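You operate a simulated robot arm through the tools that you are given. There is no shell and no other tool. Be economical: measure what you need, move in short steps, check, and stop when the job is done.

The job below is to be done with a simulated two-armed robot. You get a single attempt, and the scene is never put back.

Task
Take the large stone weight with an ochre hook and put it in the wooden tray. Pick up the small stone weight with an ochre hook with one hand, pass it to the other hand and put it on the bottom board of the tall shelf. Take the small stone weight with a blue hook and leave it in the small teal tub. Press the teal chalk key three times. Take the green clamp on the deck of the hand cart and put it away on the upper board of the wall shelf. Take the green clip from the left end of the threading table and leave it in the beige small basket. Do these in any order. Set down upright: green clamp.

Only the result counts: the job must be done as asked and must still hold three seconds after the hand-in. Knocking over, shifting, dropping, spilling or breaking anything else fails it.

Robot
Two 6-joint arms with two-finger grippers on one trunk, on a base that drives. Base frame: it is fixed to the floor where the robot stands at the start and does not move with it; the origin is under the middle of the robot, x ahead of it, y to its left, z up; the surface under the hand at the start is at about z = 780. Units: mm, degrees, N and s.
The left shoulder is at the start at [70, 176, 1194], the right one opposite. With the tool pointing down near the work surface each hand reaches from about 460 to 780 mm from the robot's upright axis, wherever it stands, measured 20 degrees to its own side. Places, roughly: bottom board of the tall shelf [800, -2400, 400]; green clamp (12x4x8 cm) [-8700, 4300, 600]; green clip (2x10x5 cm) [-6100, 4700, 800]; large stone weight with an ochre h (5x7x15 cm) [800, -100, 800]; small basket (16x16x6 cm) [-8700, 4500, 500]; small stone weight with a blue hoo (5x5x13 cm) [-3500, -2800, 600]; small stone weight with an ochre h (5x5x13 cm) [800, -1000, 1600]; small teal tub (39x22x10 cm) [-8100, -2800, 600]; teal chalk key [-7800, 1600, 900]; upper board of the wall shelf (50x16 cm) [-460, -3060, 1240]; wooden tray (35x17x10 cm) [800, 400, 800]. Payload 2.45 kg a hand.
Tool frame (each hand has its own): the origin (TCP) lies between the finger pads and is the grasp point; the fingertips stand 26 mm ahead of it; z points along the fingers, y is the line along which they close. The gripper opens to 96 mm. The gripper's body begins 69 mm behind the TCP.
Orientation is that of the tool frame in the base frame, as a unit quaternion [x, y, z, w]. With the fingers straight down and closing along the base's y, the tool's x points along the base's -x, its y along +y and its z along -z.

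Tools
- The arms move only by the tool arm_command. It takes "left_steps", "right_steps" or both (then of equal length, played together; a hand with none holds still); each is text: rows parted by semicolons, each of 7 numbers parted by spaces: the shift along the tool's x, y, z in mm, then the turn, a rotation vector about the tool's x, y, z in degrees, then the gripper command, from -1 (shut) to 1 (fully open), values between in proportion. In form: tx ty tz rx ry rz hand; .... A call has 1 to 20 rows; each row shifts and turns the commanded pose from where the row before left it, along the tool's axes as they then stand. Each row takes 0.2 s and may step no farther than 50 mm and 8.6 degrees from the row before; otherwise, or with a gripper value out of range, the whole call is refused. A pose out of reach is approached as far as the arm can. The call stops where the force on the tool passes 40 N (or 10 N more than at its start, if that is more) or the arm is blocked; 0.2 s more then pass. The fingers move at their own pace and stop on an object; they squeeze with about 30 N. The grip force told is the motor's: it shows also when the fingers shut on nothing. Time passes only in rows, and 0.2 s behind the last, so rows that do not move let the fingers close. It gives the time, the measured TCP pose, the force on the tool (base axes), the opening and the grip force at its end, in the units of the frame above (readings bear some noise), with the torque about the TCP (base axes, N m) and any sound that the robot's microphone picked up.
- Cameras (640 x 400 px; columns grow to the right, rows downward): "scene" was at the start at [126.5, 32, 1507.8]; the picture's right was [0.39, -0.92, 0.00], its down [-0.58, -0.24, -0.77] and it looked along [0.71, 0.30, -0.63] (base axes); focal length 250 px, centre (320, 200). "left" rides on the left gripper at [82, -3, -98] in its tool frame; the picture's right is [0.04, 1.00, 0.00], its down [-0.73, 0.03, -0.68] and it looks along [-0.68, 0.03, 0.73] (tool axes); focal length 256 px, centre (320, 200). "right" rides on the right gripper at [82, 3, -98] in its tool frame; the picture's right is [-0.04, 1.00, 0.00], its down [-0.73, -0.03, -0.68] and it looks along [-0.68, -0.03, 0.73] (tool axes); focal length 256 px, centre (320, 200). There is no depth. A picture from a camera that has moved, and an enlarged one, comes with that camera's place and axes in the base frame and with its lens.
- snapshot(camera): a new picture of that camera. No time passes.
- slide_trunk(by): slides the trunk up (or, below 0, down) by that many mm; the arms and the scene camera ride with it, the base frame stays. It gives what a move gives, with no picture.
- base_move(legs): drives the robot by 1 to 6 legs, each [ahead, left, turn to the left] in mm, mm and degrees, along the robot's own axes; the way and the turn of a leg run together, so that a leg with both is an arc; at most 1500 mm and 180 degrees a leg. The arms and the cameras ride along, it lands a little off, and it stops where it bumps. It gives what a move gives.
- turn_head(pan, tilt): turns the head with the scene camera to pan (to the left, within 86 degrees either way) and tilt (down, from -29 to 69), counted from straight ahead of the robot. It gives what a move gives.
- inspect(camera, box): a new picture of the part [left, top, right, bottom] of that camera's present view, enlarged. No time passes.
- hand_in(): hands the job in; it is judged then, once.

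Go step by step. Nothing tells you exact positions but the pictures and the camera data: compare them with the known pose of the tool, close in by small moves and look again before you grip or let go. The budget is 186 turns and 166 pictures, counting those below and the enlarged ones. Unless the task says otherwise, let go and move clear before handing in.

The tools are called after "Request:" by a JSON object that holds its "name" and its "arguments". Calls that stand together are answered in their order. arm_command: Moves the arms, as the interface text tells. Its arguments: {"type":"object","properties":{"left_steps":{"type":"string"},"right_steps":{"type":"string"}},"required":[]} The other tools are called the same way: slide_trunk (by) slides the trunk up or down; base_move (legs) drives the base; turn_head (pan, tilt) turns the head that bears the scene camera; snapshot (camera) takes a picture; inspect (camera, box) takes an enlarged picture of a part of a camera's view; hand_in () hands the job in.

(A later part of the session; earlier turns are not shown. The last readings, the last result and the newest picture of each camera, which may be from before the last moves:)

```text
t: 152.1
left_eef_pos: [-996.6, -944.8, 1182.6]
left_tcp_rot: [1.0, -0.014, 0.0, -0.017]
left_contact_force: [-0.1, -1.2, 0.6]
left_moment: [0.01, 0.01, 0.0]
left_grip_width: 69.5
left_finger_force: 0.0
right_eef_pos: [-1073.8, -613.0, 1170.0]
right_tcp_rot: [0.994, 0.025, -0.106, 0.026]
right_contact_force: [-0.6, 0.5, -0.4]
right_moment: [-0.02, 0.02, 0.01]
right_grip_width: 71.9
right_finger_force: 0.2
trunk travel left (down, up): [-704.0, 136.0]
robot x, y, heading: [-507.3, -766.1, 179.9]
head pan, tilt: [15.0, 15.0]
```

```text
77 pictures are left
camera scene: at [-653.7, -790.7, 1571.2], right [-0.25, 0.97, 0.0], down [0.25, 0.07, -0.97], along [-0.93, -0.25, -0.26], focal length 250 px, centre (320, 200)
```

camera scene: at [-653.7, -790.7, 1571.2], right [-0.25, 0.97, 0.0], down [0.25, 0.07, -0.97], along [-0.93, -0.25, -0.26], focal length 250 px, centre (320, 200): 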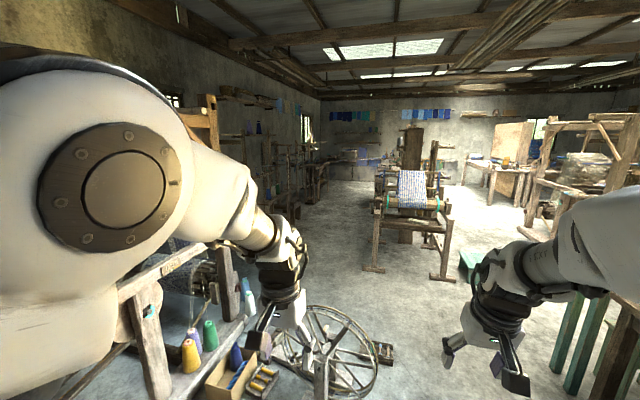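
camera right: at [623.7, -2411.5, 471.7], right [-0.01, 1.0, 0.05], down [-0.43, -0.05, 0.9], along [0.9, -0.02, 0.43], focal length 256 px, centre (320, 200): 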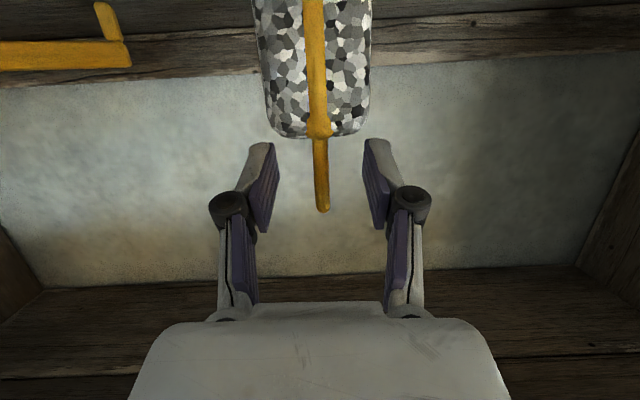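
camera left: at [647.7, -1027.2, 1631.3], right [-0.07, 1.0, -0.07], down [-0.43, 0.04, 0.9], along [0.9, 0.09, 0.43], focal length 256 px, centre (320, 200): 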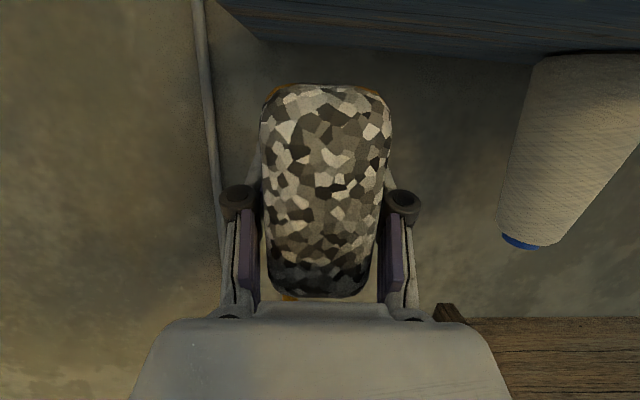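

I see the loom left, a spinning wheel near [-2130, -1000], a tapestry loom near x −3400…, tables to the right. I take the corridor at y≈-150 west and look again.

Request:
{"name": "base_move", "arguments": {"legs": [[400, -600, 0], [1300, 0, 0]]}}

Request:
{"name": "turn_head", "arguments": {"pan": 60, "tilt": 20}}

Request:
{"name": "snapshot", "arguments": {"camera": "scene"}}

```text
t: 162.2
left_eef_pos: [-2698.4, -307.6, 1182.8]
left_tcp_rot: [1.0, -0.019, 0.001, -0.017]
left_contact_force: [-0.9, 0.4, -0.2]
left_moment: [-0.02, -0.01, 0.0]
left_grip_width: 69.7
left_finger_force: 0.1
right_eef_pos: [-2772.4, 24.6, 1170.9]
right_tcp_rot: [0.994, 0.022, -0.106, 0.025]
right_contact_force: [-0.4, -0.3, 0.7]
right_moment: [-0.02, 0.04, -0.03]
right_grip_width: 72.0
right_finger_force: 0.1
trunk travel left (down, up): [-704.0, 136.0]
robot x, y, heading: [-2212.4, -132.7, 179.0]
head pan, tilt: [15.0, 15.0]
```

```text
t: 163.3
left_eef_pos: [-2698.6, -307.5, 1183.8]
left_tcp_rot: [1.0, -0.019, 0.001, -0.017]
left_contact_force: [0.0, 0.5, 0.8]
left_moment: [-0.01, 0.01, -0.02]
left_grip_width: 69.7
left_finger_force: 0.1
right_eef_pos: [-2773.0, 23.7, 1169.6]
right_tcp_rot: [0.994, 0.021, -0.107, 0.024]
right_contact_force: [-0.6, 0.1, 0.0]
right_moment: [-0.02, 0.02, -0.04]
right_grip_width: 72.0
right_finger_force: 0.1
trunk travel left (down, up): [-704.0, 136.0]
robot x, y, heading: [-2214.3, -130.5, 179.2]
head pan, tilt: [60.0, 20.0]
```

```text
76 pictures are left
camera scene: at [-2312.0, -213.6, 1563.1], right [-0.86, 0.51, 0.0], down [0.18, 0.29, -0.94], along [-0.48, -0.81, -0.34], focal length 250 px, centre (320, 200)
```

scene: 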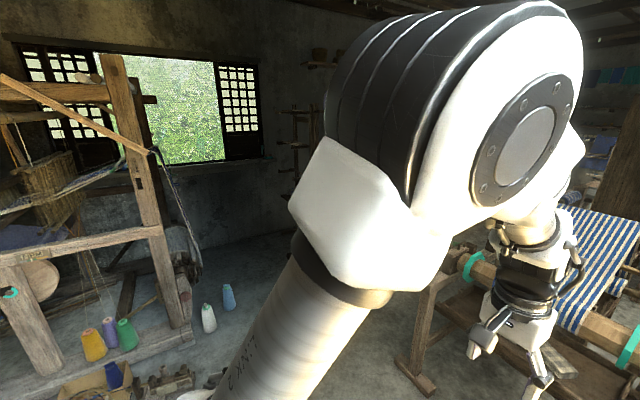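

I'll turn to face the window wall, shift west into the gap between the looms, then advance.

Request:
{"name": "base_move", "arguments": {"legs": [[0, -230, 0], [0, 0, 90.8], [0, -660, 0], [900, 0, 0]]}}

Request:
{"name": "turn_head", "arguments": {"pan": -25, "tilt": 20}}

Request:
{"name": "snapshot", "arguments": {"camera": "scene"}}

```text
t: 176.4
left_eef_pos: [-2687.2, -1285.4, 1183.5]
left_tcp_rot: [0.716, 0.698, -0.012, -0.013]
left_contact_force: [-0.6, -0.1, -0.4]
left_moment: [0.01, 0.01, 0.01]
left_grip_width: 69.8
left_finger_force: 0.1
right_eef_pos: [-3017.8, -1362.0, 1171.2]
right_tcp_rot: [0.683, 0.722, -0.057, 0.093]
right_contact_force: [-0.4, 0.4, 0.3]
right_moment: [0.0, 0.02, 0.01]
right_grip_width: 72.0
right_finger_force: 0.0
trunk travel left (down, up): [-704.0, 136.0]
robot x, y, heading: [-2867.6, -799.7, -90.0]
head pan, tilt: [60.0, 20.0]
```

```text
t: 178.0
left_eef_pos: [-2688.8, -1284.3, 1183.0]
left_tcp_rot: [0.716, 0.697, -0.012, -0.012]
left_contact_force: [0.0, 0.1, -0.2]
left_moment: [0.02, -0.02, -0.05]
left_grip_width: 69.5
left_finger_force: 0.0
right_eef_pos: [-3018.9, -1362.0, 1170.4]
right_tcp_rot: [0.683, 0.722, -0.057, 0.094]
right_contact_force: [0.0, 0.3, -0.1]
right_moment: [0.0, 0.0, 0.01]
right_grip_width: 72.2
right_finger_force: 0.1
trunk travel left (down, up): [-704.0, 136.0]
robot x, y, heading: [-2869.8, -796.3, -90.0]
head pan, tilt: [-25.0, 20.0]
```

```text
75 pictures are left
camera scene: at [-2910.2, -934.8, 1563.1], right [-0.91, 0.42, 0.0], down [0.14, 0.31, -0.94], along [-0.4, -0.85, -0.34], focal length 250 px, centre (320, 200)
```

scene: 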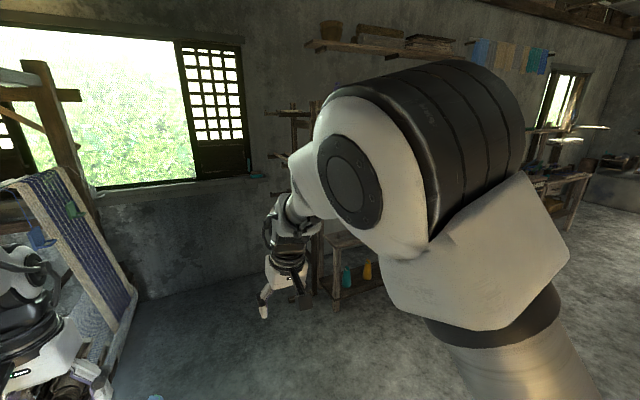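

The target is hidden behind my right hand. I advance 600 mm and look again.

Request:
{"name": "base_move", "arguments": {"legs": [[600, 0, 0]]}}

Request:
{"name": "turn_head", "arguments": {"pan": -40, "tilt": 35}}

Request:
{"name": "snapshot", "arguments": {"camera": "scene"}}

Request:
{"name": "snapshot", "arguments": {"camera": "right"}}

```text
t: 181.4
left_eef_pos: [-2700.5, -1880.8, 1183.9]
left_tcp_rot: [0.721, 0.692, -0.012, -0.013]
left_contact_force: [-0.2, -1.0, -0.1]
left_moment: [0.01, -0.03, -0.01]
left_grip_width: 69.6
left_finger_force: 0.1
right_eef_pos: [-3033.0, -1952.5, 1170.1]
right_tcp_rot: [0.689, 0.716, -0.058, 0.093]
right_contact_force: [-0.4, -0.2, 0.5]
right_moment: [-0.02, -0.01, 0.01]
right_grip_width: 72.0
right_finger_force: 0.1
trunk travel left (down, up): [-704.0, 136.0]
robot x, y, heading: [-2872.7, -1396.6, -91.3]
head pan, tilt: [-25.0, 20.0]
```

```text
t: 182.2
left_eef_pos: [-2701.6, -1879.7, 1182.5]
left_tcp_rot: [0.721, 0.693, -0.013, -0.012]
left_contact_force: [0.5, -0.7, 0.2]
left_moment: [0.01, -0.04, 0.01]
left_grip_width: 69.5
left_finger_force: 0.0
right_eef_pos: [-3033.3, -1952.6, 1171.7]
right_tcp_rot: [0.689, 0.717, -0.058, 0.093]
right_contact_force: [-0.2, -0.3, 0.8]
right_moment: [0.01, 0.02, 0.0]
right_grip_width: 71.8
right_finger_force: 0.0
trunk travel left (down, up): [-704.0, 136.0]
robot x, y, heading: [-2874.3, -1390.6, -91.1]
head pan, tilt: [-40.0, 35.0]
```

```text
74 pictures are left
camera scene: at [-2934.8, -1510.5, 1539.2], right [-0.76, 0.66, 0.0], down [0.38, 0.43, -0.82], along [-0.54, -0.62, -0.57], focal length 250 px, centre (320, 200)
```

scene: 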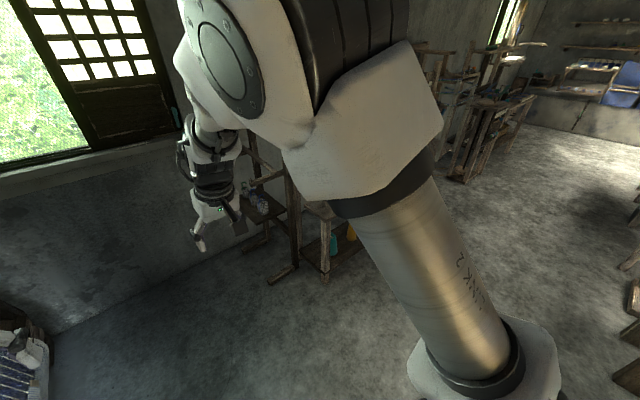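

```text
73 pictures are left
camera right: at [-3038.2, -1852.3, 1248.6], right [1.0, 0.01, 0.05], down [-0.04, -0.57, 0.82], along [0.03, -0.82, -0.57], focal length 256 px, centre (320, 200)
```

right: 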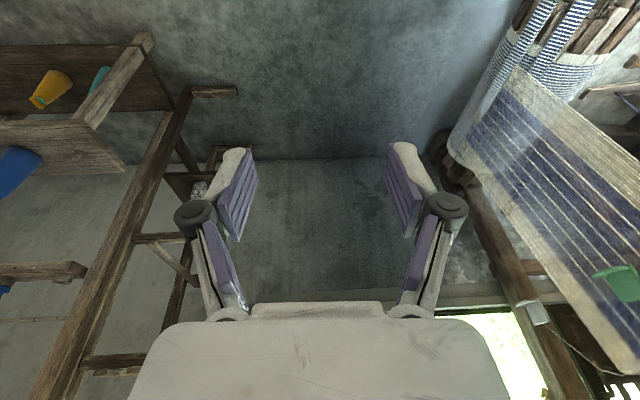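

The blue-hook weight shows at about pixel (258, 200). Zoom in.

Request:
{"name": "inspect", "arguments": {"camera": "scene", "box": [190, 130, 370, 290]}}

```text
2.50 times, centred on (280, 210) of scene
camera zoom: at [-2934.8, -1510.5, 1539.2], right [-0.76, 0.66, 0.0], down [0.38, 0.43, -0.82], along [-0.54, -0.62, -0.57], focal length 626 px, centre (420, 175)
```

zoom: 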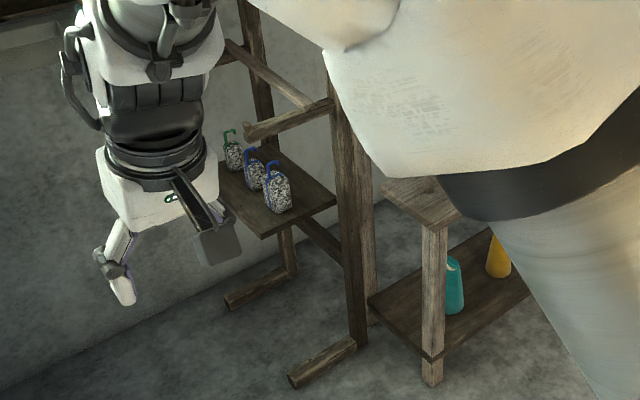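

Three weights stand on a small rack board; by size and position the middle one (≈[-3470, -2763]) is the small blue-hooked one. I move closer on the east side.

Request:
{"name": "base_move", "arguments": {"legs": [[300, -250, 1.2], [350, 0, 0]]}}

Request:
{"name": "turn_head", "arguments": {"pan": -22, "tilt": 50}}

Request:
{"name": "snapshot", "arguments": {"camera": "scene"}}

Request:
{"name": "snapshot", "arguments": {"camera": "right"}}

```text
t: 186.5
left_eef_pos: [-2941.9, -2525.6, 1182.7]
left_tcp_rot: [0.713, 0.7, -0.013, -0.013]
left_contact_force: [-0.2, 0.6, -0.2]
left_moment: [0.0, 0.01, 0.01]
left_grip_width: 69.6
left_finger_force: 0.2
right_eef_pos: [-3271.9, -2605.8, 1169.9]
right_tcp_rot: [0.681, 0.724, -0.057, 0.094]
right_contact_force: [0.2, 0.5, 0.7]
right_moment: [-0.06, 0.0, 0.03]
right_grip_width: 72.0
right_finger_force: 0.1
trunk travel left (down, up): [-704.0, 136.0]
robot x, y, heading: [-3128.3, -2046.2, -89.8]
head pan, tilt: [-40.0, 35.0]
```

```text
t: 187.3
left_eef_pos: [-2941.6, -2528.2, 1183.2]
left_tcp_rot: [0.714, 0.7, -0.012, -0.012]
left_contact_force: [-0.1, -1.4, 0.0]
left_moment: [-0.02, 0.0, -0.03]
left_grip_width: 69.6
left_finger_force: 0.1
right_eef_pos: [-3272.6, -2607.1, 1169.5]
right_tcp_rot: [0.681, 0.724, -0.057, 0.094]
right_contact_force: [-0.3, -0.1, 0.4]
right_moment: [-0.01, 0.02, 0.03]
right_grip_width: 72.0
right_finger_force: 0.1
trunk travel left (down, up): [-704.0, 136.0]
robot x, y, heading: [-3122.1, -2040.6, -89.7]
head pan, tilt: [-22.0, 50.0]
```

```text
71 pictures are left
camera scene: at [-3156.2, -2165.7, 1517.4], right [-0.93, 0.37, 0.0], down [0.28, 0.71, -0.64], along [-0.24, -0.6, -0.77], focal length 250 px, centre (320, 200)
```

scene: 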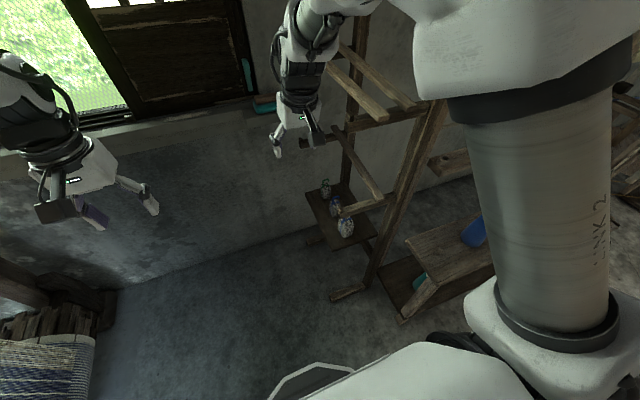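

```text
70 pictures are left
camera right: at [-3279.8, -2505.9, 1248.6], right [1.0, 0.03, 0.05], down [-0.03, -0.58, 0.82], along [0.05, -0.82, -0.57], focal length 256 px, centre (320, 200)
```

right: 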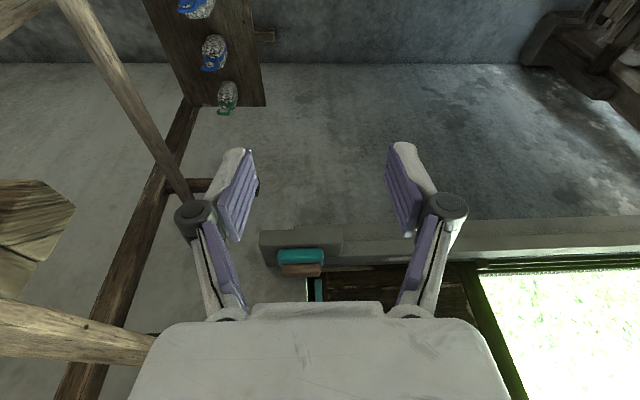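

Request:
{"name": "inspect", "arguments": {"camera": "scene", "box": [260, 30, 460, 310]}}

Request:
{"name": "inspect", "arguments": {"camera": "right", "box": [0, 0, 320, 220]}}

```text
1.43 times, centred on (360, 170) of scene
camera zoom: at [-3156.2, -2165.7, 1517.4], right [-0.93, 0.37, 0.0], down [0.28, 0.71, -0.64], along [-0.24, -0.6, -0.77], focal length 358 px, centre (263, 243)
```

zoom: 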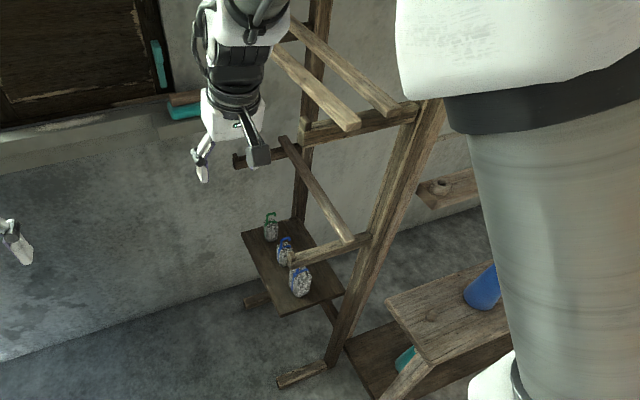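

```text
1.82 times, centred on (160, 110) of right
camera zoom: at [-3279.8, -2505.9, 1248.6], right [1.0, 0.03, 0.05], down [-0.03, -0.58, 0.82], along [0.05, -0.82, -0.57], focal length 465 px, centre (611, 364)
```

zoom: 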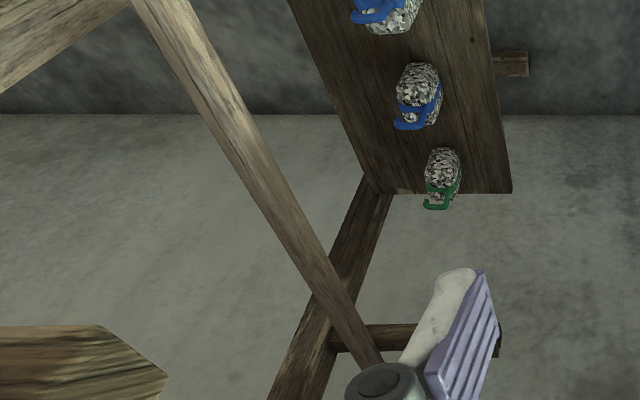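

The rack has overhead arms and rods, so I'll approach from the east with the left hand pitched ~45°. I raise the trunk and reposition facing west.

Request:
{"name": "slide_trunk", "arguments": {"by": 134}}

Request:
{"name": "base_move", "arguments": {"legs": [[-200, 0, 0], [0, 0, -90], [-222, 0, 0], [0, 740, 0], [-140, 0, 0]]}}

Request:
{"name": "turn_head", "arguments": {"pan": 5, "tilt": 40}}

Request:
{"name": "snapshot", "arguments": {"camera": "scene"}}

```text
t: 188.9
left_eef_pos: [-2941.8, -2526.7, 1316.8]
left_tcp_rot: [0.714, 0.7, -0.012, -0.013]
left_contact_force: [0.5, 0.5, 0.2]
left_moment: [-0.02, -0.01, -0.01]
left_grip_width: 69.4
left_finger_force: 0.1
right_eef_pos: [-3273.4, -2606.6, 1304.2]
right_tcp_rot: [0.682, 0.724, -0.057, 0.092]
right_contact_force: [-0.2, 0.5, 0.4]
right_moment: [-0.04, 0.0, 0.01]
right_grip_width: 72.0
right_finger_force: 0.1
trunk travel left (down, up): [-838.0, 2.0]
robot x, y, heading: [-3120.8, -2040.9, -89.6]
head pan, tilt: [-22.0, 50.0]
```

```text
t: 198.3
left_eef_pos: [-3406.9, -2553.9, 1315.8]
left_tcp_rot: [0.999, -0.031, 0.002, -0.008]
left_contact_force: [-0.1, 0.2, 0.1]
left_moment: [0.01, 0.03, 0.02]
left_grip_width: 69.5
left_finger_force: 0.0
right_eef_pos: [-3475.4, -2220.6, 1303.3]
right_tcp_rot: [0.994, 0.01, -0.107, 0.029]
right_contact_force: [-0.4, -0.7, 0.0]
right_moment: [0.01, -0.01, 0.01]
right_grip_width: 72.1
right_finger_force: 0.0
trunk travel left (down, up): [-838.0, 2.0]
robot x, y, heading: [-2918.9, -2406.3, 178.3]
head pan, tilt: [-22.0, 50.0]
stopped in leg 4: the robot was blocked; the commanded pose is now the measured one
```

```text
t: 199.2
left_eef_pos: [-3407.0, -2554.5, 1316.5]
left_tcp_rot: [1.0, -0.028, 0.003, -0.007]
left_contact_force: [-0.4, 0.8, 1.7]
left_moment: [-0.02, 0.01, 0.01]
left_grip_width: 69.5
left_finger_force: 0.0
right_eef_pos: [-3476.3, -2222.3, 1302.8]
right_tcp_rot: [0.994, 0.012, -0.107, 0.03]
right_contact_force: [0.7, 0.3, 0.1]
right_moment: [0.0, -0.02, -0.02]
right_grip_width: 71.8
right_finger_force: 0.0
trunk travel left (down, up): [-838.0, 2.0]
robot x, y, heading: [-2917.4, -2402.6, 178.1]
head pan, tilt: [5.0, 40.0]
```

```text
67 pictures are left
camera scene: at [-3054.8, -2388.2, 1665.6], right [-0.06, 1.0, -0.01], down [0.64, 0.03, -0.77], along [-0.76, -0.05, -0.64], focal length 250 px, centre (320, 200)
```

scene: 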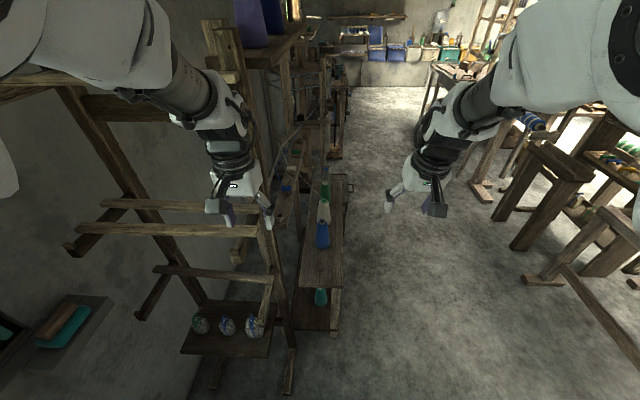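

The left hand met a rack arm; the weights still stand. I step back north, shift east for clearance, then go south again.

Request:
{"name": "base_move", "arguments": {"legs": [[0, -90, 0], [-125, 0, 1.9]]}}

Request:
{"name": "snapshot", "arguments": {"camera": "scene"}}

```text
t: 201.2
left_eef_pos: [-3278.4, -2492.8, 1313.3]
left_tcp_rot: [1.0, -0.013, 0.004, -0.012]
left_contact_force: [0.6, 1.5, -0.3]
left_moment: [-0.03, -0.05, 0.03]
left_grip_width: 69.6
left_finger_force: 0.1
right_eef_pos: [-3356.1, -2161.6, 1303.1]
right_tcp_rot: [0.994, 0.027, -0.106, 0.027]
right_contact_force: [-0.3, 1.1, -0.3]
right_moment: [-0.03, -0.02, 0.02]
right_grip_width: 72.1
right_finger_force: 0.0
trunk travel left (down, up): [-838.0, 2.0]
robot x, y, heading: [-2793.5, -2316.6, -180.3]
head pan, tilt: [5.0, 40.0]
```

```text
66 pictures are left
camera scene: at [-2932.1, -2319.9, 1665.3], right [-0.09, 1.0, 0.0], down [0.64, 0.05, -0.76], along [-0.76, -0.07, -0.64], focal length 250 px, centre (320, 200)
```

scene: 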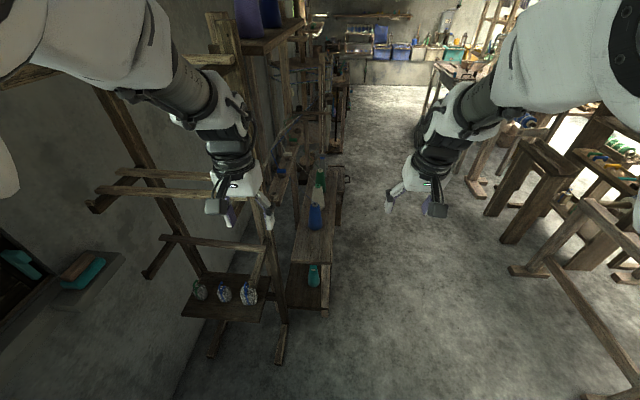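

Rack arm tips reach to about x=-3300, so I go a bit further east before moving south.

Request:
{"name": "base_move", "arguments": {"legs": [[-85, 60, 0.3], [0, 235, 0]]}}

Request:
{"name": "slide_trunk", "arguments": {"by": -400}}

Request:
{"name": "slide_trunk", "arguments": {"by": -180}}

Request:
{"name": "snapshot", "arguments": {"camera": "scene"}}

Request:
{"name": "snapshot", "arguments": {"camera": "left"}}

```text
t: 203.7
left_eef_pos: [-3186.9, -2783.7, 1313.5]
left_tcp_rot: [1.0, -0.012, 0.003, -0.013]
left_contact_force: [0.0, 0.4, -0.3]
left_moment: [-0.03, 0.01, 0.0]
left_grip_width: 69.7
left_finger_force: 0.0
right_eef_pos: [-3268.0, -2453.0, 1304.1]
right_tcp_rot: [0.994, 0.029, -0.107, 0.027]
right_contact_force: [0.1, 0.1, -0.1]
right_moment: [-0.05, 0.04, 0.03]
right_grip_width: 72.1
right_finger_force: 0.1
trunk travel left (down, up): [-838.0, 2.0]
robot x, y, heading: [-2705.5, -2603.7, -180.2]
head pan, tilt: [5.0, 40.0]
```

```text
t: 207.5
left_eef_pos: [-3186.8, -2786.5, 913.4]
left_tcp_rot: [1.0, -0.011, 0.003, -0.014]
left_contact_force: [-0.8, 0.0, -0.7]
left_moment: [0.01, -0.02, 0.02]
left_grip_width: 69.4
left_finger_force: 0.0
right_eef_pos: [-3268.4, -2457.0, 905.1]
right_tcp_rot: [0.994, 0.03, -0.106, 0.025]
right_contact_force: [-0.2, 1.2, 0.0]
right_moment: [-0.01, -0.05, 0.01]
right_grip_width: 72.2
right_finger_force: 0.1
trunk travel left (down, up): [-438.0, 402.0]
robot x, y, heading: [-2703.9, -2604.9, -180.1]
head pan, tilt: [5.0, 40.0]
```

```text
t: 209.5
left_eef_pos: [-3188.3, -2786.5, 734.7]
left_tcp_rot: [1.0, -0.012, 0.003, -0.013]
left_contact_force: [0.8, -0.1, 0.7]
left_moment: [0.01, -0.05, -0.02]
left_grip_width: 69.6
left_finger_force: 0.0
right_eef_pos: [-3268.2, -2456.7, 724.8]
right_tcp_rot: [0.994, 0.03, -0.106, 0.025]
right_contact_force: [-0.2, 1.0, 0.6]
right_moment: [0.01, 0.02, 0.04]
right_grip_width: 71.9
right_finger_force: 0.0
trunk travel left (down, up): [-258.0, 582.0]
robot x, y, heading: [-2702.8, -2602.3, -180.0]
head pan, tilt: [5.0, 40.0]
```

```text
65 pictures are left
camera scene: at [-2841.4, -2613.7, 1085.7], right [-0.09, 1.0, 0.0], down [0.64, 0.06, -0.77], along [-0.76, -0.07, -0.64], focal length 250 px, centre (320, 200)
```

scene: 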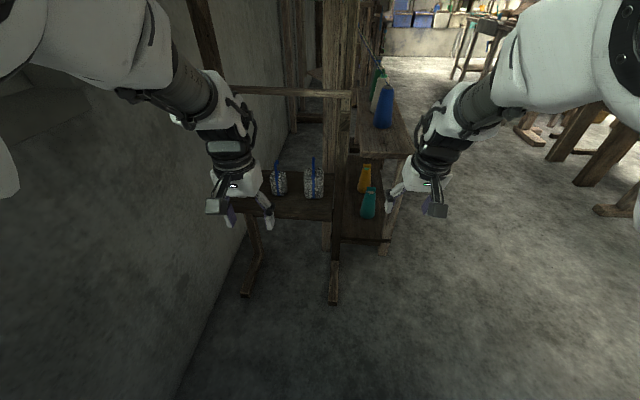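

```text
64 pictures are left
camera left: at [-3106.4, -2787.6, 832.9], right [0.02, -1.0, -0.03], down [-0.74, -0.03, 0.67], along [-0.67, 0.01, -0.74], focal length 256 px, centre (320, 200)
```

left: 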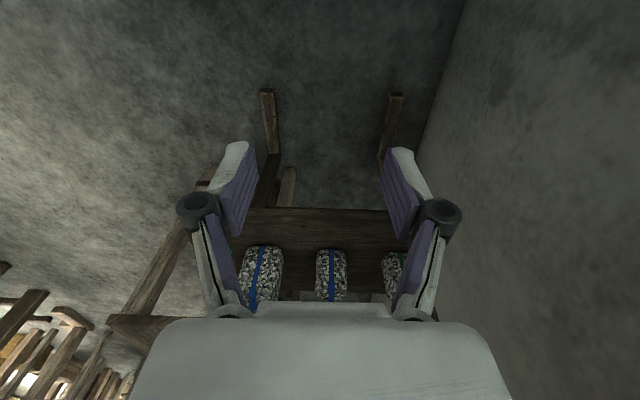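

The small blue-hook weight is at about [-3450, -2802]. I pitch the left hand forward ~50° and bring it to a pre-grasp position.

Request:
{"name": "arm_command", "arguments": {"left_steps": "-26 2.5 0 0 -8.4 0 0.45; -25.7 2.5 3.8 0 -8.4 0 0.45; -24.9 2.5 7.5 0 -8.4 0 0.45; -23.5 2.5 11 0 -8.4 0 0.45; -21.7 2.5 14.4 0 -8.4 0 0.45; -19.3 2.5 17.4 0 -8.4 0 0.45; 0 0 0 0 0 0 0.45"}}

Request:
{"name": "snapshot", "arguments": {"camera": "left"}}

Request:
{"name": "snapshot", "arguments": {"camera": "scene"}}

```text
t: 211.1
left_eef_pos: [-3325.5, -2788.2, 732.3]
left_tcp_rot: [0.924, -0.01, -0.38, -0.033]
left_contact_force: [0.6, -0.2, -0.1]
left_moment: [0.03, -0.02, -0.04]
left_grip_width: 69.8
left_finger_force: 0.1
left hand out of reach, approached as far as the arm can: row 5, 6
right_eef_pos: [-3266.5, -2455.8, 725.4]
right_tcp_rot: [0.993, 0.031, -0.107, 0.025]
right_contact_force: [0.5, -0.4, 0.1]
right_moment: [-0.02, 0.01, -0.01]
right_grip_width: 72.2
right_finger_force: 0.1
trunk travel left (down, up): [-258.0, 582.0]
robot x, y, heading: [-2706.9, -2605.1, -179.8]
head pan, tilt: [5.0, 40.0]
```

```text
63 pictures are left
camera left: at [-3197.6, -2791.3, 744.6], right [-0.02, -1.0, -0.08], down [-0.05, -0.08, 1.0], along [-1.0, 0.02, -0.04], focal length 256 px, centre (320, 200)
```

left: 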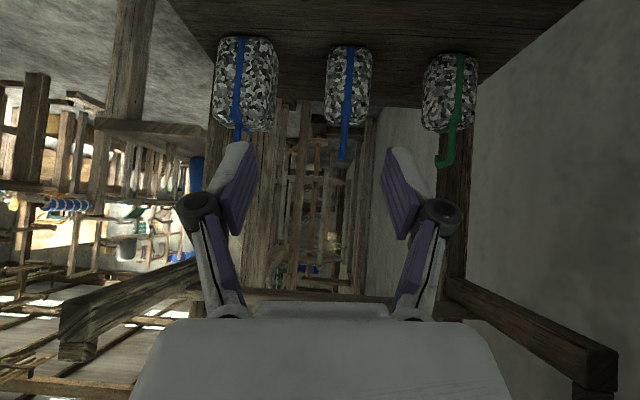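

```text
62 pictures are left
camera scene: at [-2841.3, -2613.7, 1085.7], right [-0.09, 1.0, 0.0], down [0.64, 0.06, -0.77], along [-0.76, -0.07, -0.64], focal length 250 px, centre (320, 200)
```

scene: 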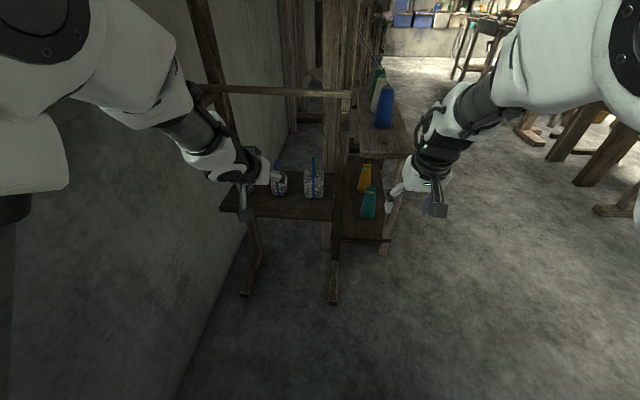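

Triangulating: weight centre ≈ [-3493, -2808], board z≈556, hook top ≈680. I lower 127 mm by trunk and drive 100 mm forward.

Request:
{"name": "slide_trunk", "arguments": {"by": -127}}

Request:
{"name": "base_move", "arguments": {"legs": [[95, 16, 0]]}}

Request:
{"name": "snapshot", "arguments": {"camera": "left"}}

Request:
{"name": "inspect", "arguments": {"camera": "scene", "box": [160, 60, 400, 260]}}

```text
t: 212.7
left_eef_pos: [-3324.4, -2787.3, 605.0]
left_tcp_rot: [0.924, -0.01, -0.38, -0.034]
left_contact_force: [1.3, 0.8, -0.1]
left_moment: [-0.02, -0.02, 0.0]
left_grip_width: 69.5
left_finger_force: 0.1
right_eef_pos: [-3268.5, -2456.2, 597.6]
right_tcp_rot: [0.993, 0.03, -0.107, 0.026]
right_contact_force: [0.6, 0.4, 0.1]
right_moment: [0.01, -0.02, -0.03]
right_grip_width: 72.0
right_finger_force: 0.0
trunk travel left (down, up): [-131.0, 709.0]
robot x, y, heading: [-2703.0, -2606.3, -179.6]
head pan, tilt: [5.0, 40.0]
```

```text
t: 213.8
left_eef_pos: [-3418.7, -2805.6, 604.7]
left_tcp_rot: [0.925, -0.009, -0.379, -0.033]
left_contact_force: [-0.1, 0.8, 0.1]
left_moment: [-0.02, 0.0, -0.01]
left_grip_width: 69.8
left_finger_force: 0.0
right_eef_pos: [-3362.1, -2473.6, 596.6]
right_tcp_rot: [0.994, 0.029, -0.106, 0.026]
right_contact_force: [0.0, -0.1, 0.5]
right_moment: [-0.01, -0.03, 0.0]
right_grip_width: 71.9
right_finger_force: 0.0
trunk travel left (down, up): [-131.0, 709.0]
robot x, y, heading: [-2799.1, -2622.1, -179.5]
head pan, tilt: [5.0, 40.0]
```

```text
61 pictures are left
camera left: at [-3292.4, -2808.2, 617.2], right [-0.02, -1.0, -0.08], down [-0.05, -0.08, 1.0], along [-1.0, 0.02, -0.05], focal length 256 px, centre (320, 200)
```

left: 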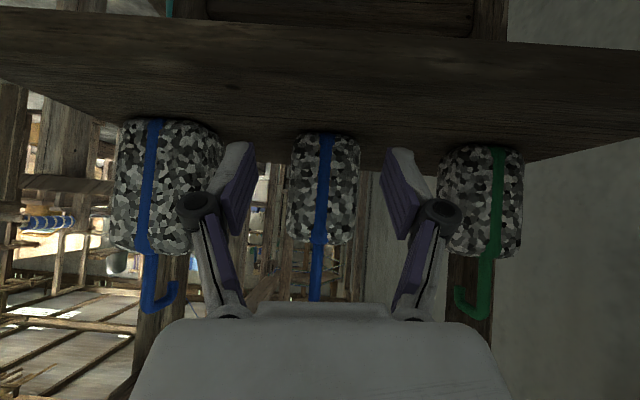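

```text
2.00 times, centred on (280, 160) of scene
camera zoom: at [-2936.5, -2630.3, 958.5], right [-0.09, 1.0, 0.0], down [0.64, 0.06, -0.77], along [-0.76, -0.07, -0.64], focal length 501 px, centre (400, 280)
```

zoom: 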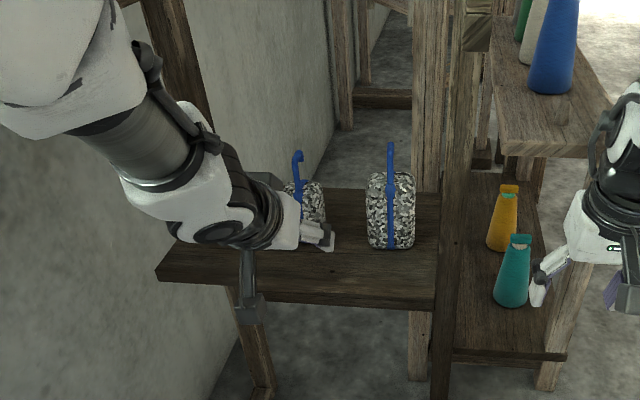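

Nicely centred between the fingers. Move forward 70 mm with the arm and close.

Request:
{"name": "arm_command", "arguments": {"left_steps": "-17 1 16.5 0 0 0 0.45; -17 1 16.5 0 0 0 0.45; -16.5 1 16.5 0 0 0 0.45; 0 0 0 0 0 0 0.45"}}

Request:
{"name": "snapshot", "arguments": {"camera": "left"}}

```text
t: 214.8
left_eef_pos: [-3490.0, -2806.6, 606.0]
left_tcp_rot: [0.924, -0.01, -0.381, -0.034]
left_contact_force: [0.2, 0.0, -1.0]
left_moment: [-0.04, 0.02, -0.01]
left_grip_width: 69.9
left_finger_force: 0.0
right_eef_pos: [-3362.7, -2473.7, 598.5]
right_tcp_rot: [0.994, 0.03, -0.106, 0.025]
right_contact_force: [-0.1, -0.3, 0.0]
right_moment: [-0.01, 0.0, 0.02]
right_grip_width: 71.8
right_finger_force: 0.0
trunk travel left (down, up): [-131.0, 709.0]
robot x, y, heading: [-2798.4, -2617.3, -179.7]
head pan, tilt: [5.0, 40.0]
```

```text
59 pictures are left
camera left: at [-3363.5, -2808.1, 618.1], right [-0.02, -1.0, -0.08], down [-0.05, -0.08, 1.0], along [-1.0, 0.02, -0.04], focal length 256 px, centre (320, 200)
```

left: 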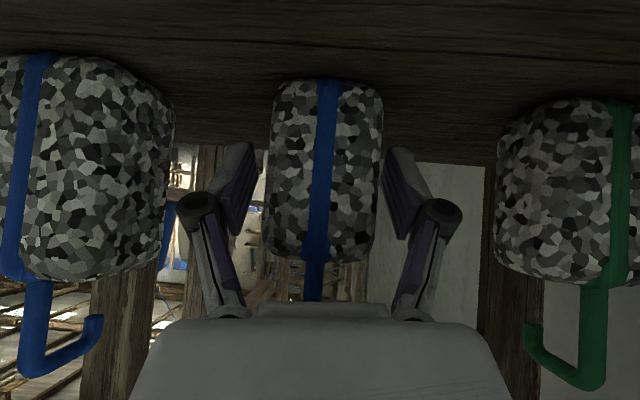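

Front face ~110 mm from the camera, so the TCP is at the weight's centre. Closing and lifting.

Request:
{"name": "arm_command", "arguments": {"left_steps": "0 0 0 0 0 0 0; 0 0 0 0 0 0 -1; 0 0 0 0 0 0 -1; 0 0 0 0 0 0 -1; 0 0 0 0 0 0 -1"}}

Request:
{"name": "slide_trunk", "arguments": {"by": 40}}

Request:
{"name": "snapshot", "arguments": {"camera": "left"}}

```text
t: 216.0
left_eef_pos: [-3490.4, -2805.9, 606.9]
left_tcp_rot: [0.924, -0.01, -0.38, -0.033]
left_contact_force: [-2.3, -4.2, 6.1]
left_moment: [-0.35, 0.18, -0.07]
left_grip_width: 49.5
left_finger_force: 30.3
right_eef_pos: [-3362.2, -2472.3, 597.7]
right_tcp_rot: [0.994, 0.03, -0.106, 0.025]
right_contact_force: [-0.3, 0.2, -0.8]
right_moment: [0.01, -0.04, 0.0]
right_grip_width: 71.7
right_finger_force: 0.1
trunk travel left (down, up): [-131.0, 709.0]
robot x, y, heading: [-2797.5, -2621.8, -179.7]
head pan, tilt: [5.0, 40.0]
```

```text
t: 216.8
left_eef_pos: [-3491.8, -2806.6, 644.0]
left_tcp_rot: [0.924, -0.01, -0.38, -0.033]
left_contact_force: [-0.9, 0.2, -3.1]
left_moment: [0.0, 0.04, -0.02]
left_grip_width: 49.9
left_finger_force: 29.9
right_eef_pos: [-3362.5, -2473.3, 638.1]
right_tcp_rot: [0.994, 0.03, -0.106, 0.026]
right_contact_force: [-0.3, 0.4, -0.4]
right_moment: [0.01, 0.0, 0.02]
right_grip_width: 71.9
right_finger_force: 0.0
trunk travel left (down, up): [-171.0, 669.0]
robot x, y, heading: [-2798.7, -2622.2, -179.5]
head pan, tilt: [5.0, 40.0]
```

```text
58 pictures are left
camera left: at [-3363.5, -2808.1, 657.5], right [-0.02, -1.0, -0.08], down [-0.05, -0.08, 1.0], along [-1.0, 0.02, -0.05], focal length 256 px, centre (320, 200)
```

left: 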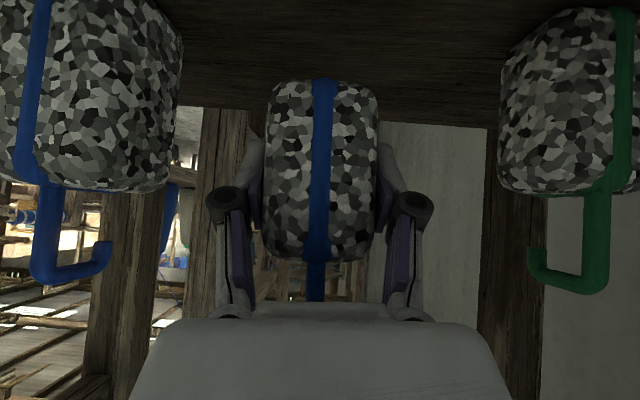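

Lifted cleanly. I back out of the rack and fold the left arm.

Request:
{"name": "base_move", "arguments": {"legs": [[-95, -15, 0]]}}

Request:
{"name": "arm_command", "arguments": {"left_steps": "23.3 0 -23.3 0 7.5 0 -1; 26.2 0 -20.1 0 7.5 0 -1; 28.6 0 -16.5 0 7.5 0 -1; 30.5 0 -12.6 0 7.5 0 -1; 31.9 0 -8.5 0 7.5 0 -1; 32.7 0 -4.3 0 7.5 0 -1; 0 0 0 0 0 0 -1"}}

Request:
{"name": "slide_trunk", "arguments": {"by": 400}}

Request:
{"name": "base_move", "arguments": {"legs": [[0, -225, 0], [85, -60, 0], [40, -400, 0], [0, -300, 0]]}}

Request:
{"name": "turn_head", "arguments": {"pan": 0, "tilt": 15}}

Request:
{"name": "snapshot", "arguments": {"camera": "scene"}}

```text
t: 217.9
left_eef_pos: [-3395.0, -2790.0, 645.3]
left_tcp_rot: [0.924, -0.01, -0.38, -0.034]
left_contact_force: [0.3, -0.1, -2.2]
left_moment: [0.0, 0.0, -0.01]
left_grip_width: 49.5
left_finger_force: 30.6
right_eef_pos: [-3267.0, -2457.8, 637.8]
right_tcp_rot: [0.994, 0.029, -0.106, 0.025]
right_contact_force: [0.1, 0.4, 1.5]
right_moment: [-0.02, 0.01, 0.0]
right_grip_width: 71.7
right_finger_force: 0.1
trunk travel left (down, up): [-171.0, 669.0]
robot x, y, heading: [-2708.0, -2601.3, -179.7]
head pan, tilt: [5.0, 40.0]
```

```text
t: 219.6
left_eef_pos: [-3193.7, -2791.7, 643.0]
left_tcp_rot: [0.999, -0.022, 0.004, -0.027]
left_contact_force: [-0.2, 0.5, -4.0]
left_moment: [0.02, 0.01, -0.01]
left_grip_width: 49.5
left_finger_force: 30.0
left hand out of reach, approached as far as the arm can: row 6
right_eef_pos: [-3268.6, -2458.6, 636.9]
right_tcp_rot: [0.994, 0.031, -0.106, 0.026]
right_contact_force: [-0.5, -0.4, 0.7]
right_moment: [0.02, -0.01, 0.0]
right_grip_width: 71.8
right_finger_force: 0.1
trunk travel left (down, up): [-171.0, 669.0]
robot x, y, heading: [-2703.0, -2603.4, -179.7]
head pan, tilt: [5.0, 40.0]
```

```text
t: 223.4
left_eef_pos: [-3193.7, -2790.4, 1043.0]
left_tcp_rot: [0.999, -0.022, 0.002, -0.028]
left_contact_force: [0.4, -0.1, -2.8]
left_moment: [0.0, 0.0, 0.03]
left_grip_width: 49.6
left_finger_force: 30.1
right_eef_pos: [-3267.9, -2457.8, 1037.5]
right_tcp_rot: [0.994, 0.03, -0.106, 0.025]
right_contact_force: [-0.5, 0.3, -1.3]
right_moment: [0.0, -0.01, -0.01]
right_grip_width: 72.1
right_finger_force: 0.2
trunk travel left (down, up): [-571.0, 269.0]
robot x, y, heading: [-2703.4, -2607.2, -179.8]
head pan, tilt: [5.0, 40.0]
```

```text
t: 226.9
left_eef_pos: [-3295.1, -2367.3, 1042.9]
left_tcp_rot: [0.999, -0.022, 0.003, -0.027]
left_contact_force: [-0.4, 1.1, -3.2]
left_moment: [-0.1, -0.01, 0.02]
left_grip_width: 49.5
left_finger_force: 29.9
right_eef_pos: [-3367.0, -2033.7, 1037.3]
right_tcp_rot: [0.994, 0.03, -0.106, 0.028]
right_contact_force: [-0.3, 1.0, -0.7]
right_moment: [-0.07, 0.0, 0.01]
right_grip_width: 72.1
right_finger_force: 0.2
trunk travel left (down, up): [-571.0, 269.0]
robot x, y, heading: [-2800.5, -2187.8, -179.8]
head pan, tilt: [5.0, 40.0]
stopped in leg 3: the robot was blocked; the commanded pose is now the measured one
```

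```text
t: 227.8
left_eef_pos: [-3292.5, -2371.5, 1042.9]
left_tcp_rot: [0.999, -0.023, 0.002, -0.029]
left_contact_force: [1.0, -1.2, -3.3]
left_moment: [0.01, 0.0, 0.02]
left_grip_width: 49.7
left_finger_force: 29.9
right_eef_pos: [-3367.7, -2039.3, 1038.7]
right_tcp_rot: [0.994, 0.031, -0.106, 0.025]
right_contact_force: [-0.3, -0.3, 0.0]
right_moment: [0.03, 0.01, 0.0]
right_grip_width: 72.3
right_finger_force: 0.1
trunk travel left (down, up): [-571.0, 269.0]
robot x, y, heading: [-2800.4, -2187.7, -179.6]
head pan, tilt: [0.0, 15.0]
```

```text
57 pictures are left
camera scene: at [-2949.1, -2188.2, 1438.1], right [-0.01, 1.0, 0.0], down [0.26, 0.0, -0.97], along [-0.97, 0.0, -0.26], focal length 250 px, centre (320, 200)
```

scene: 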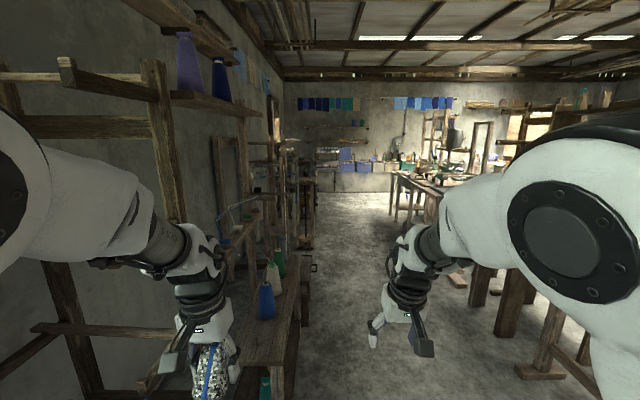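

Something on the north side blocked the base. I look there.

Request:
{"name": "turn_head", "arguments": {"pan": -86, "tilt": 60}}

Request:
{"name": "snapshot", "arguments": {"camera": "scene"}}

```text
t: 229.4
left_eef_pos: [-3292.7, -2370.0, 1043.1]
left_tcp_rot: [0.999, -0.023, 0.002, -0.027]
left_contact_force: [-1.3, 1.0, -3.4]
left_moment: [-0.02, 0.0, 0.0]
left_grip_width: 49.6
left_finger_force: 29.9
right_eef_pos: [-3367.3, -2037.1, 1037.5]
right_tcp_rot: [0.994, 0.031, -0.106, 0.025]
right_contact_force: [-0.2, 0.1, -0.2]
right_moment: [-0.02, 0.02, -0.01]
right_grip_width: 71.7
right_finger_force: 0.1
trunk travel left (down, up): [-571.0, 269.0]
robot x, y, heading: [-2803.0, -2181.2, -179.7]
head pan, tilt: [-85.9, 60.0]
```

```text
56 pictures are left
camera scene: at [-2860.9, -2119.6, 1371.9], right [1.0, 0.08, 0.0], down [0.07, -0.86, -0.5], along [-0.04, 0.5, -0.87], focal length 250 px, centre (320, 200)
```

scene: 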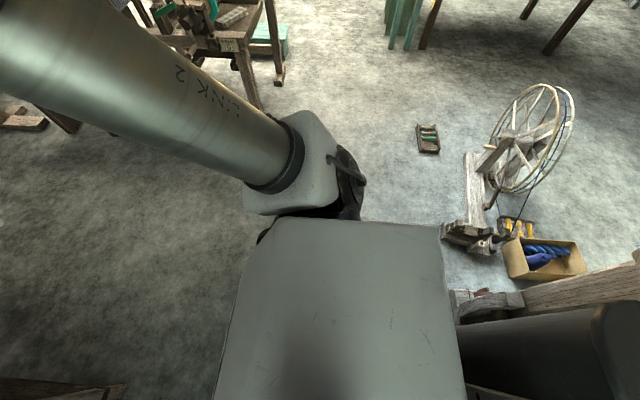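

Most likely I touched a bobbin on the floor to the right-rear. I move west away from it, then north into the aisle.

Request:
{"name": "base_move", "arguments": {"legs": [[130, 20, 0], [0, -570, 0]]}}

Request:
{"name": "turn_head", "arguments": {"pan": -86, "tilt": 30}}

Request:
{"name": "turn_head", "arguments": {"pan": 86, "tilt": 45}}

Request:
{"name": "snapshot", "arguments": {"camera": "scene"}}

```text
t: 233.5
left_eef_pos: [-3426.4, -1824.8, 1043.0]
left_tcp_rot: [0.999, -0.018, 0.002, -0.029]
left_contact_force: [1.5, 0.4, -2.3]
left_moment: [0.02, 0.03, 0.03]
left_grip_width: 49.6
left_finger_force: 29.5
right_eef_pos: [-3503.5, -1493.9, 1037.9]
right_tcp_rot: [0.993, 0.036, -0.107, 0.026]
right_contact_force: [-0.1, -0.6, -0.7]
right_moment: [0.01, -0.02, -0.01]
right_grip_width: 72.0
right_finger_force: 0.0
trunk travel left (down, up): [-571.0, 269.0]
robot x, y, heading: [-2933.3, -1637.6, -179.1]
head pan, tilt: [-85.9, 60.0]
```

```text
t: 234.5
left_eef_pos: [-3426.7, -1826.0, 1042.7]
left_tcp_rot: [0.999, -0.019, 0.002, -0.028]
left_contact_force: [-0.4, -0.4, -3.1]
left_moment: [0.03, 0.02, 0.03]
left_grip_width: 49.6
left_finger_force: 29.3
right_eef_pos: [-3502.8, -1496.4, 1037.9]
right_tcp_rot: [0.993, 0.035, -0.106, 0.027]
right_contact_force: [0.4, -1.4, 0.2]
right_moment: [0.0, -0.01, 0.0]
right_grip_width: 72.2
right_finger_force: 0.0
trunk travel left (down, up): [-571.0, 269.0]
robot x, y, heading: [-2940.4, -1634.6, -179.3]
head pan, tilt: [-85.9, 30.0]
```

```text
t: 237.1
left_eef_pos: [-3426.5, -1825.6, 1043.1]
left_tcp_rot: [0.999, -0.018, 0.002, -0.028]
left_contact_force: [0.4, -0.3, -4.0]
left_moment: [0.0, 0.01, -0.01]
left_grip_width: 49.4
left_finger_force: 29.6
right_eef_pos: [-3504.0, -1493.5, 1039.1]
right_tcp_rot: [0.993, 0.035, -0.106, 0.027]
right_contact_force: [-0.3, 0.3, 0.3]
right_moment: [0.02, 0.0, -0.02]
right_grip_width: 72.1
right_finger_force: 0.1
trunk travel left (down, up): [-571.0, 269.0]
robot x, y, heading: [-2936.3, -1634.1, -179.1]
head pan, tilt: [85.9, 45.0]
```

```text
55 pictures are left
camera scene: at [-2995.5, -1719.3, 1391.4], right [-1.0, 0.06, 0.0], down [0.04, 0.71, -0.71], along [-0.04, -0.71, -0.71], focal length 250 px, centre (320, 200)
```

scene: 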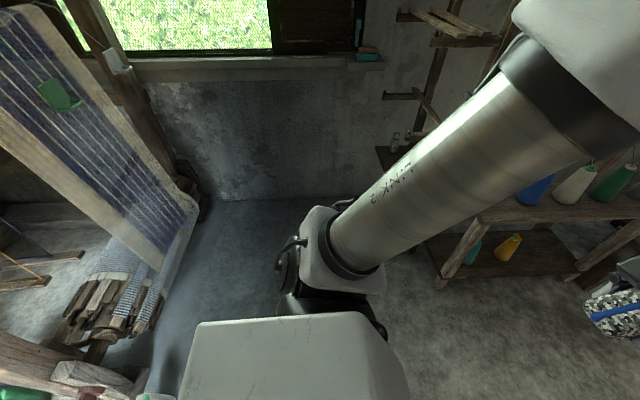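

Driving west along the aisle.

Request:
{"name": "base_move", "arguments": {"legs": [[1300, 0, -0.9], [1300, 0, 0]]}}

Request:
{"name": "turn_head", "arguments": {"pan": 8, "tilt": 15}}

Request:
{"name": "snapshot", "arguments": {"camera": "scene"}}

```text
t: 249.8
left_eef_pos: [-6047.3, -1809.6, 1042.9]
left_tcp_rot: [0.999, -0.03, 0.003, -0.028]
left_contact_force: [-0.7, 0.5, -3.1]
left_moment: [-0.03, 0.03, -0.03]
left_grip_width: 49.8
left_finger_force: 30.3
right_eef_pos: [-6114.6, -1476.6, 1037.9]
right_tcp_rot: [0.994, 0.023, -0.106, 0.025]
right_contact_force: [0.4, 0.4, 0.2]
right_moment: [-0.04, -0.03, 0.0]
right_grip_width: 72.1
right_finger_force: 0.1
trunk travel left (down, up): [-571.0, 269.0]
robot x, y, heading: [-5551.5, -1634.5, 179.6]
head pan, tilt: [85.9, 45.0]
```

```text
t: 251.3
left_eef_pos: [-6046.7, -1807.9, 1043.4]
left_tcp_rot: [0.999, -0.031, 0.002, -0.028]
left_contact_force: [0.4, 0.8, -2.0]
left_moment: [0.01, 0.05, -0.03]
left_grip_width: 49.8
left_finger_force: 29.6
right_eef_pos: [-6115.4, -1476.4, 1038.1]
right_tcp_rot: [0.994, 0.023, -0.106, 0.025]
right_contact_force: [-0.9, 0.1, -0.1]
right_moment: [0.01, 0.01, -0.03]
right_grip_width: 72.2
right_finger_force: 0.0
trunk travel left (down, up): [-571.0, 269.0]
robot x, y, heading: [-5554.2, -1631.8, 179.6]
head pan, tilt: [8.0, 15.0]
```

```text
54 pictures are left
camera scene: at [-5698.8, -1644.6, 1438.1], right [-0.13, 0.99, 0.0], down [0.26, 0.03, -0.97], along [-0.96, -0.12, -0.26], focal length 250 px, centre (320, 200)
```

scene: 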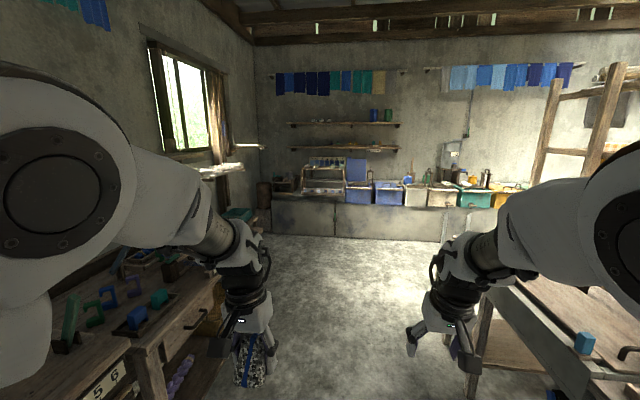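

The teal tub is visible ahead-left near [-8000, -2770]. I drive on and turn to face it.

Request:
{"name": "base_move", "arguments": {"legs": [[1300, 40, 0], [1230, 0, 0], [0, 0, 90]]}}

Request:
{"name": "turn_head", "arguments": {"pan": 0, "tilt": 35}}

Request:
{"name": "snapshot", "arguments": {"camera": "scene"}}

```text
t: 267.6
left_eef_pos: [-7932.4, -2127.4, 1041.5]
left_tcp_rot: [0.733, 0.679, -0.018, -0.021]
left_contact_force: [-0.1, 0.5, -0.4]
left_moment: [0.01, -0.01, -0.01]
left_grip_width: 0.1
left_finger_force: 28.7
right_eef_pos: [-8267.6, -2190.9, 1037.5]
right_tcp_rot: [0.692, 0.714, -0.058, 0.092]
right_contact_force: [0.1, 0.6, -1.1]
right_moment: [-0.01, -0.03, 0.02]
right_grip_width: 71.8
right_finger_force: 0.1
trunk travel left (down, up): [-571.0, 269.0]
robot x, y, heading: [-8108.7, -1629.8, -91.3]
head pan, tilt: [8.0, 15.0]
```

```text
t: 268.4
left_eef_pos: [-7932.6, -2127.4, 1041.6]
left_tcp_rot: [0.733, 0.68, -0.019, -0.022]
left_contact_force: [-0.1, 0.0, -0.5]
left_moment: [0.0, 0.0, 0.02]
left_grip_width: 0.0
left_finger_force: 29.0
right_eef_pos: [-8267.0, -2191.7, 1037.9]
right_tcp_rot: [0.691, 0.714, -0.058, 0.093]
right_contact_force: [0.6, 0.6, -0.4]
right_moment: [-0.01, -0.01, -0.01]
right_grip_width: 72.1
right_finger_force: 0.1
trunk travel left (down, up): [-571.0, 269.0]
robot x, y, heading: [-8102.9, -1632.7, -91.7]
head pan, tilt: [0.0, 35.0]
```

```text
53 pictures are left
camera scene: at [-8109.5, -1771.0, 1406.3], right [-1.0, 0.02, 0.0], down [0.01, 0.57, -0.82], along [-0.02, -0.82, -0.57], focal length 250 px, centre (320, 200)
```

scene: 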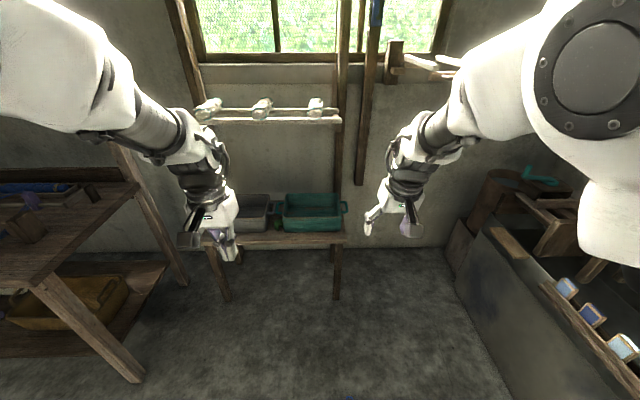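

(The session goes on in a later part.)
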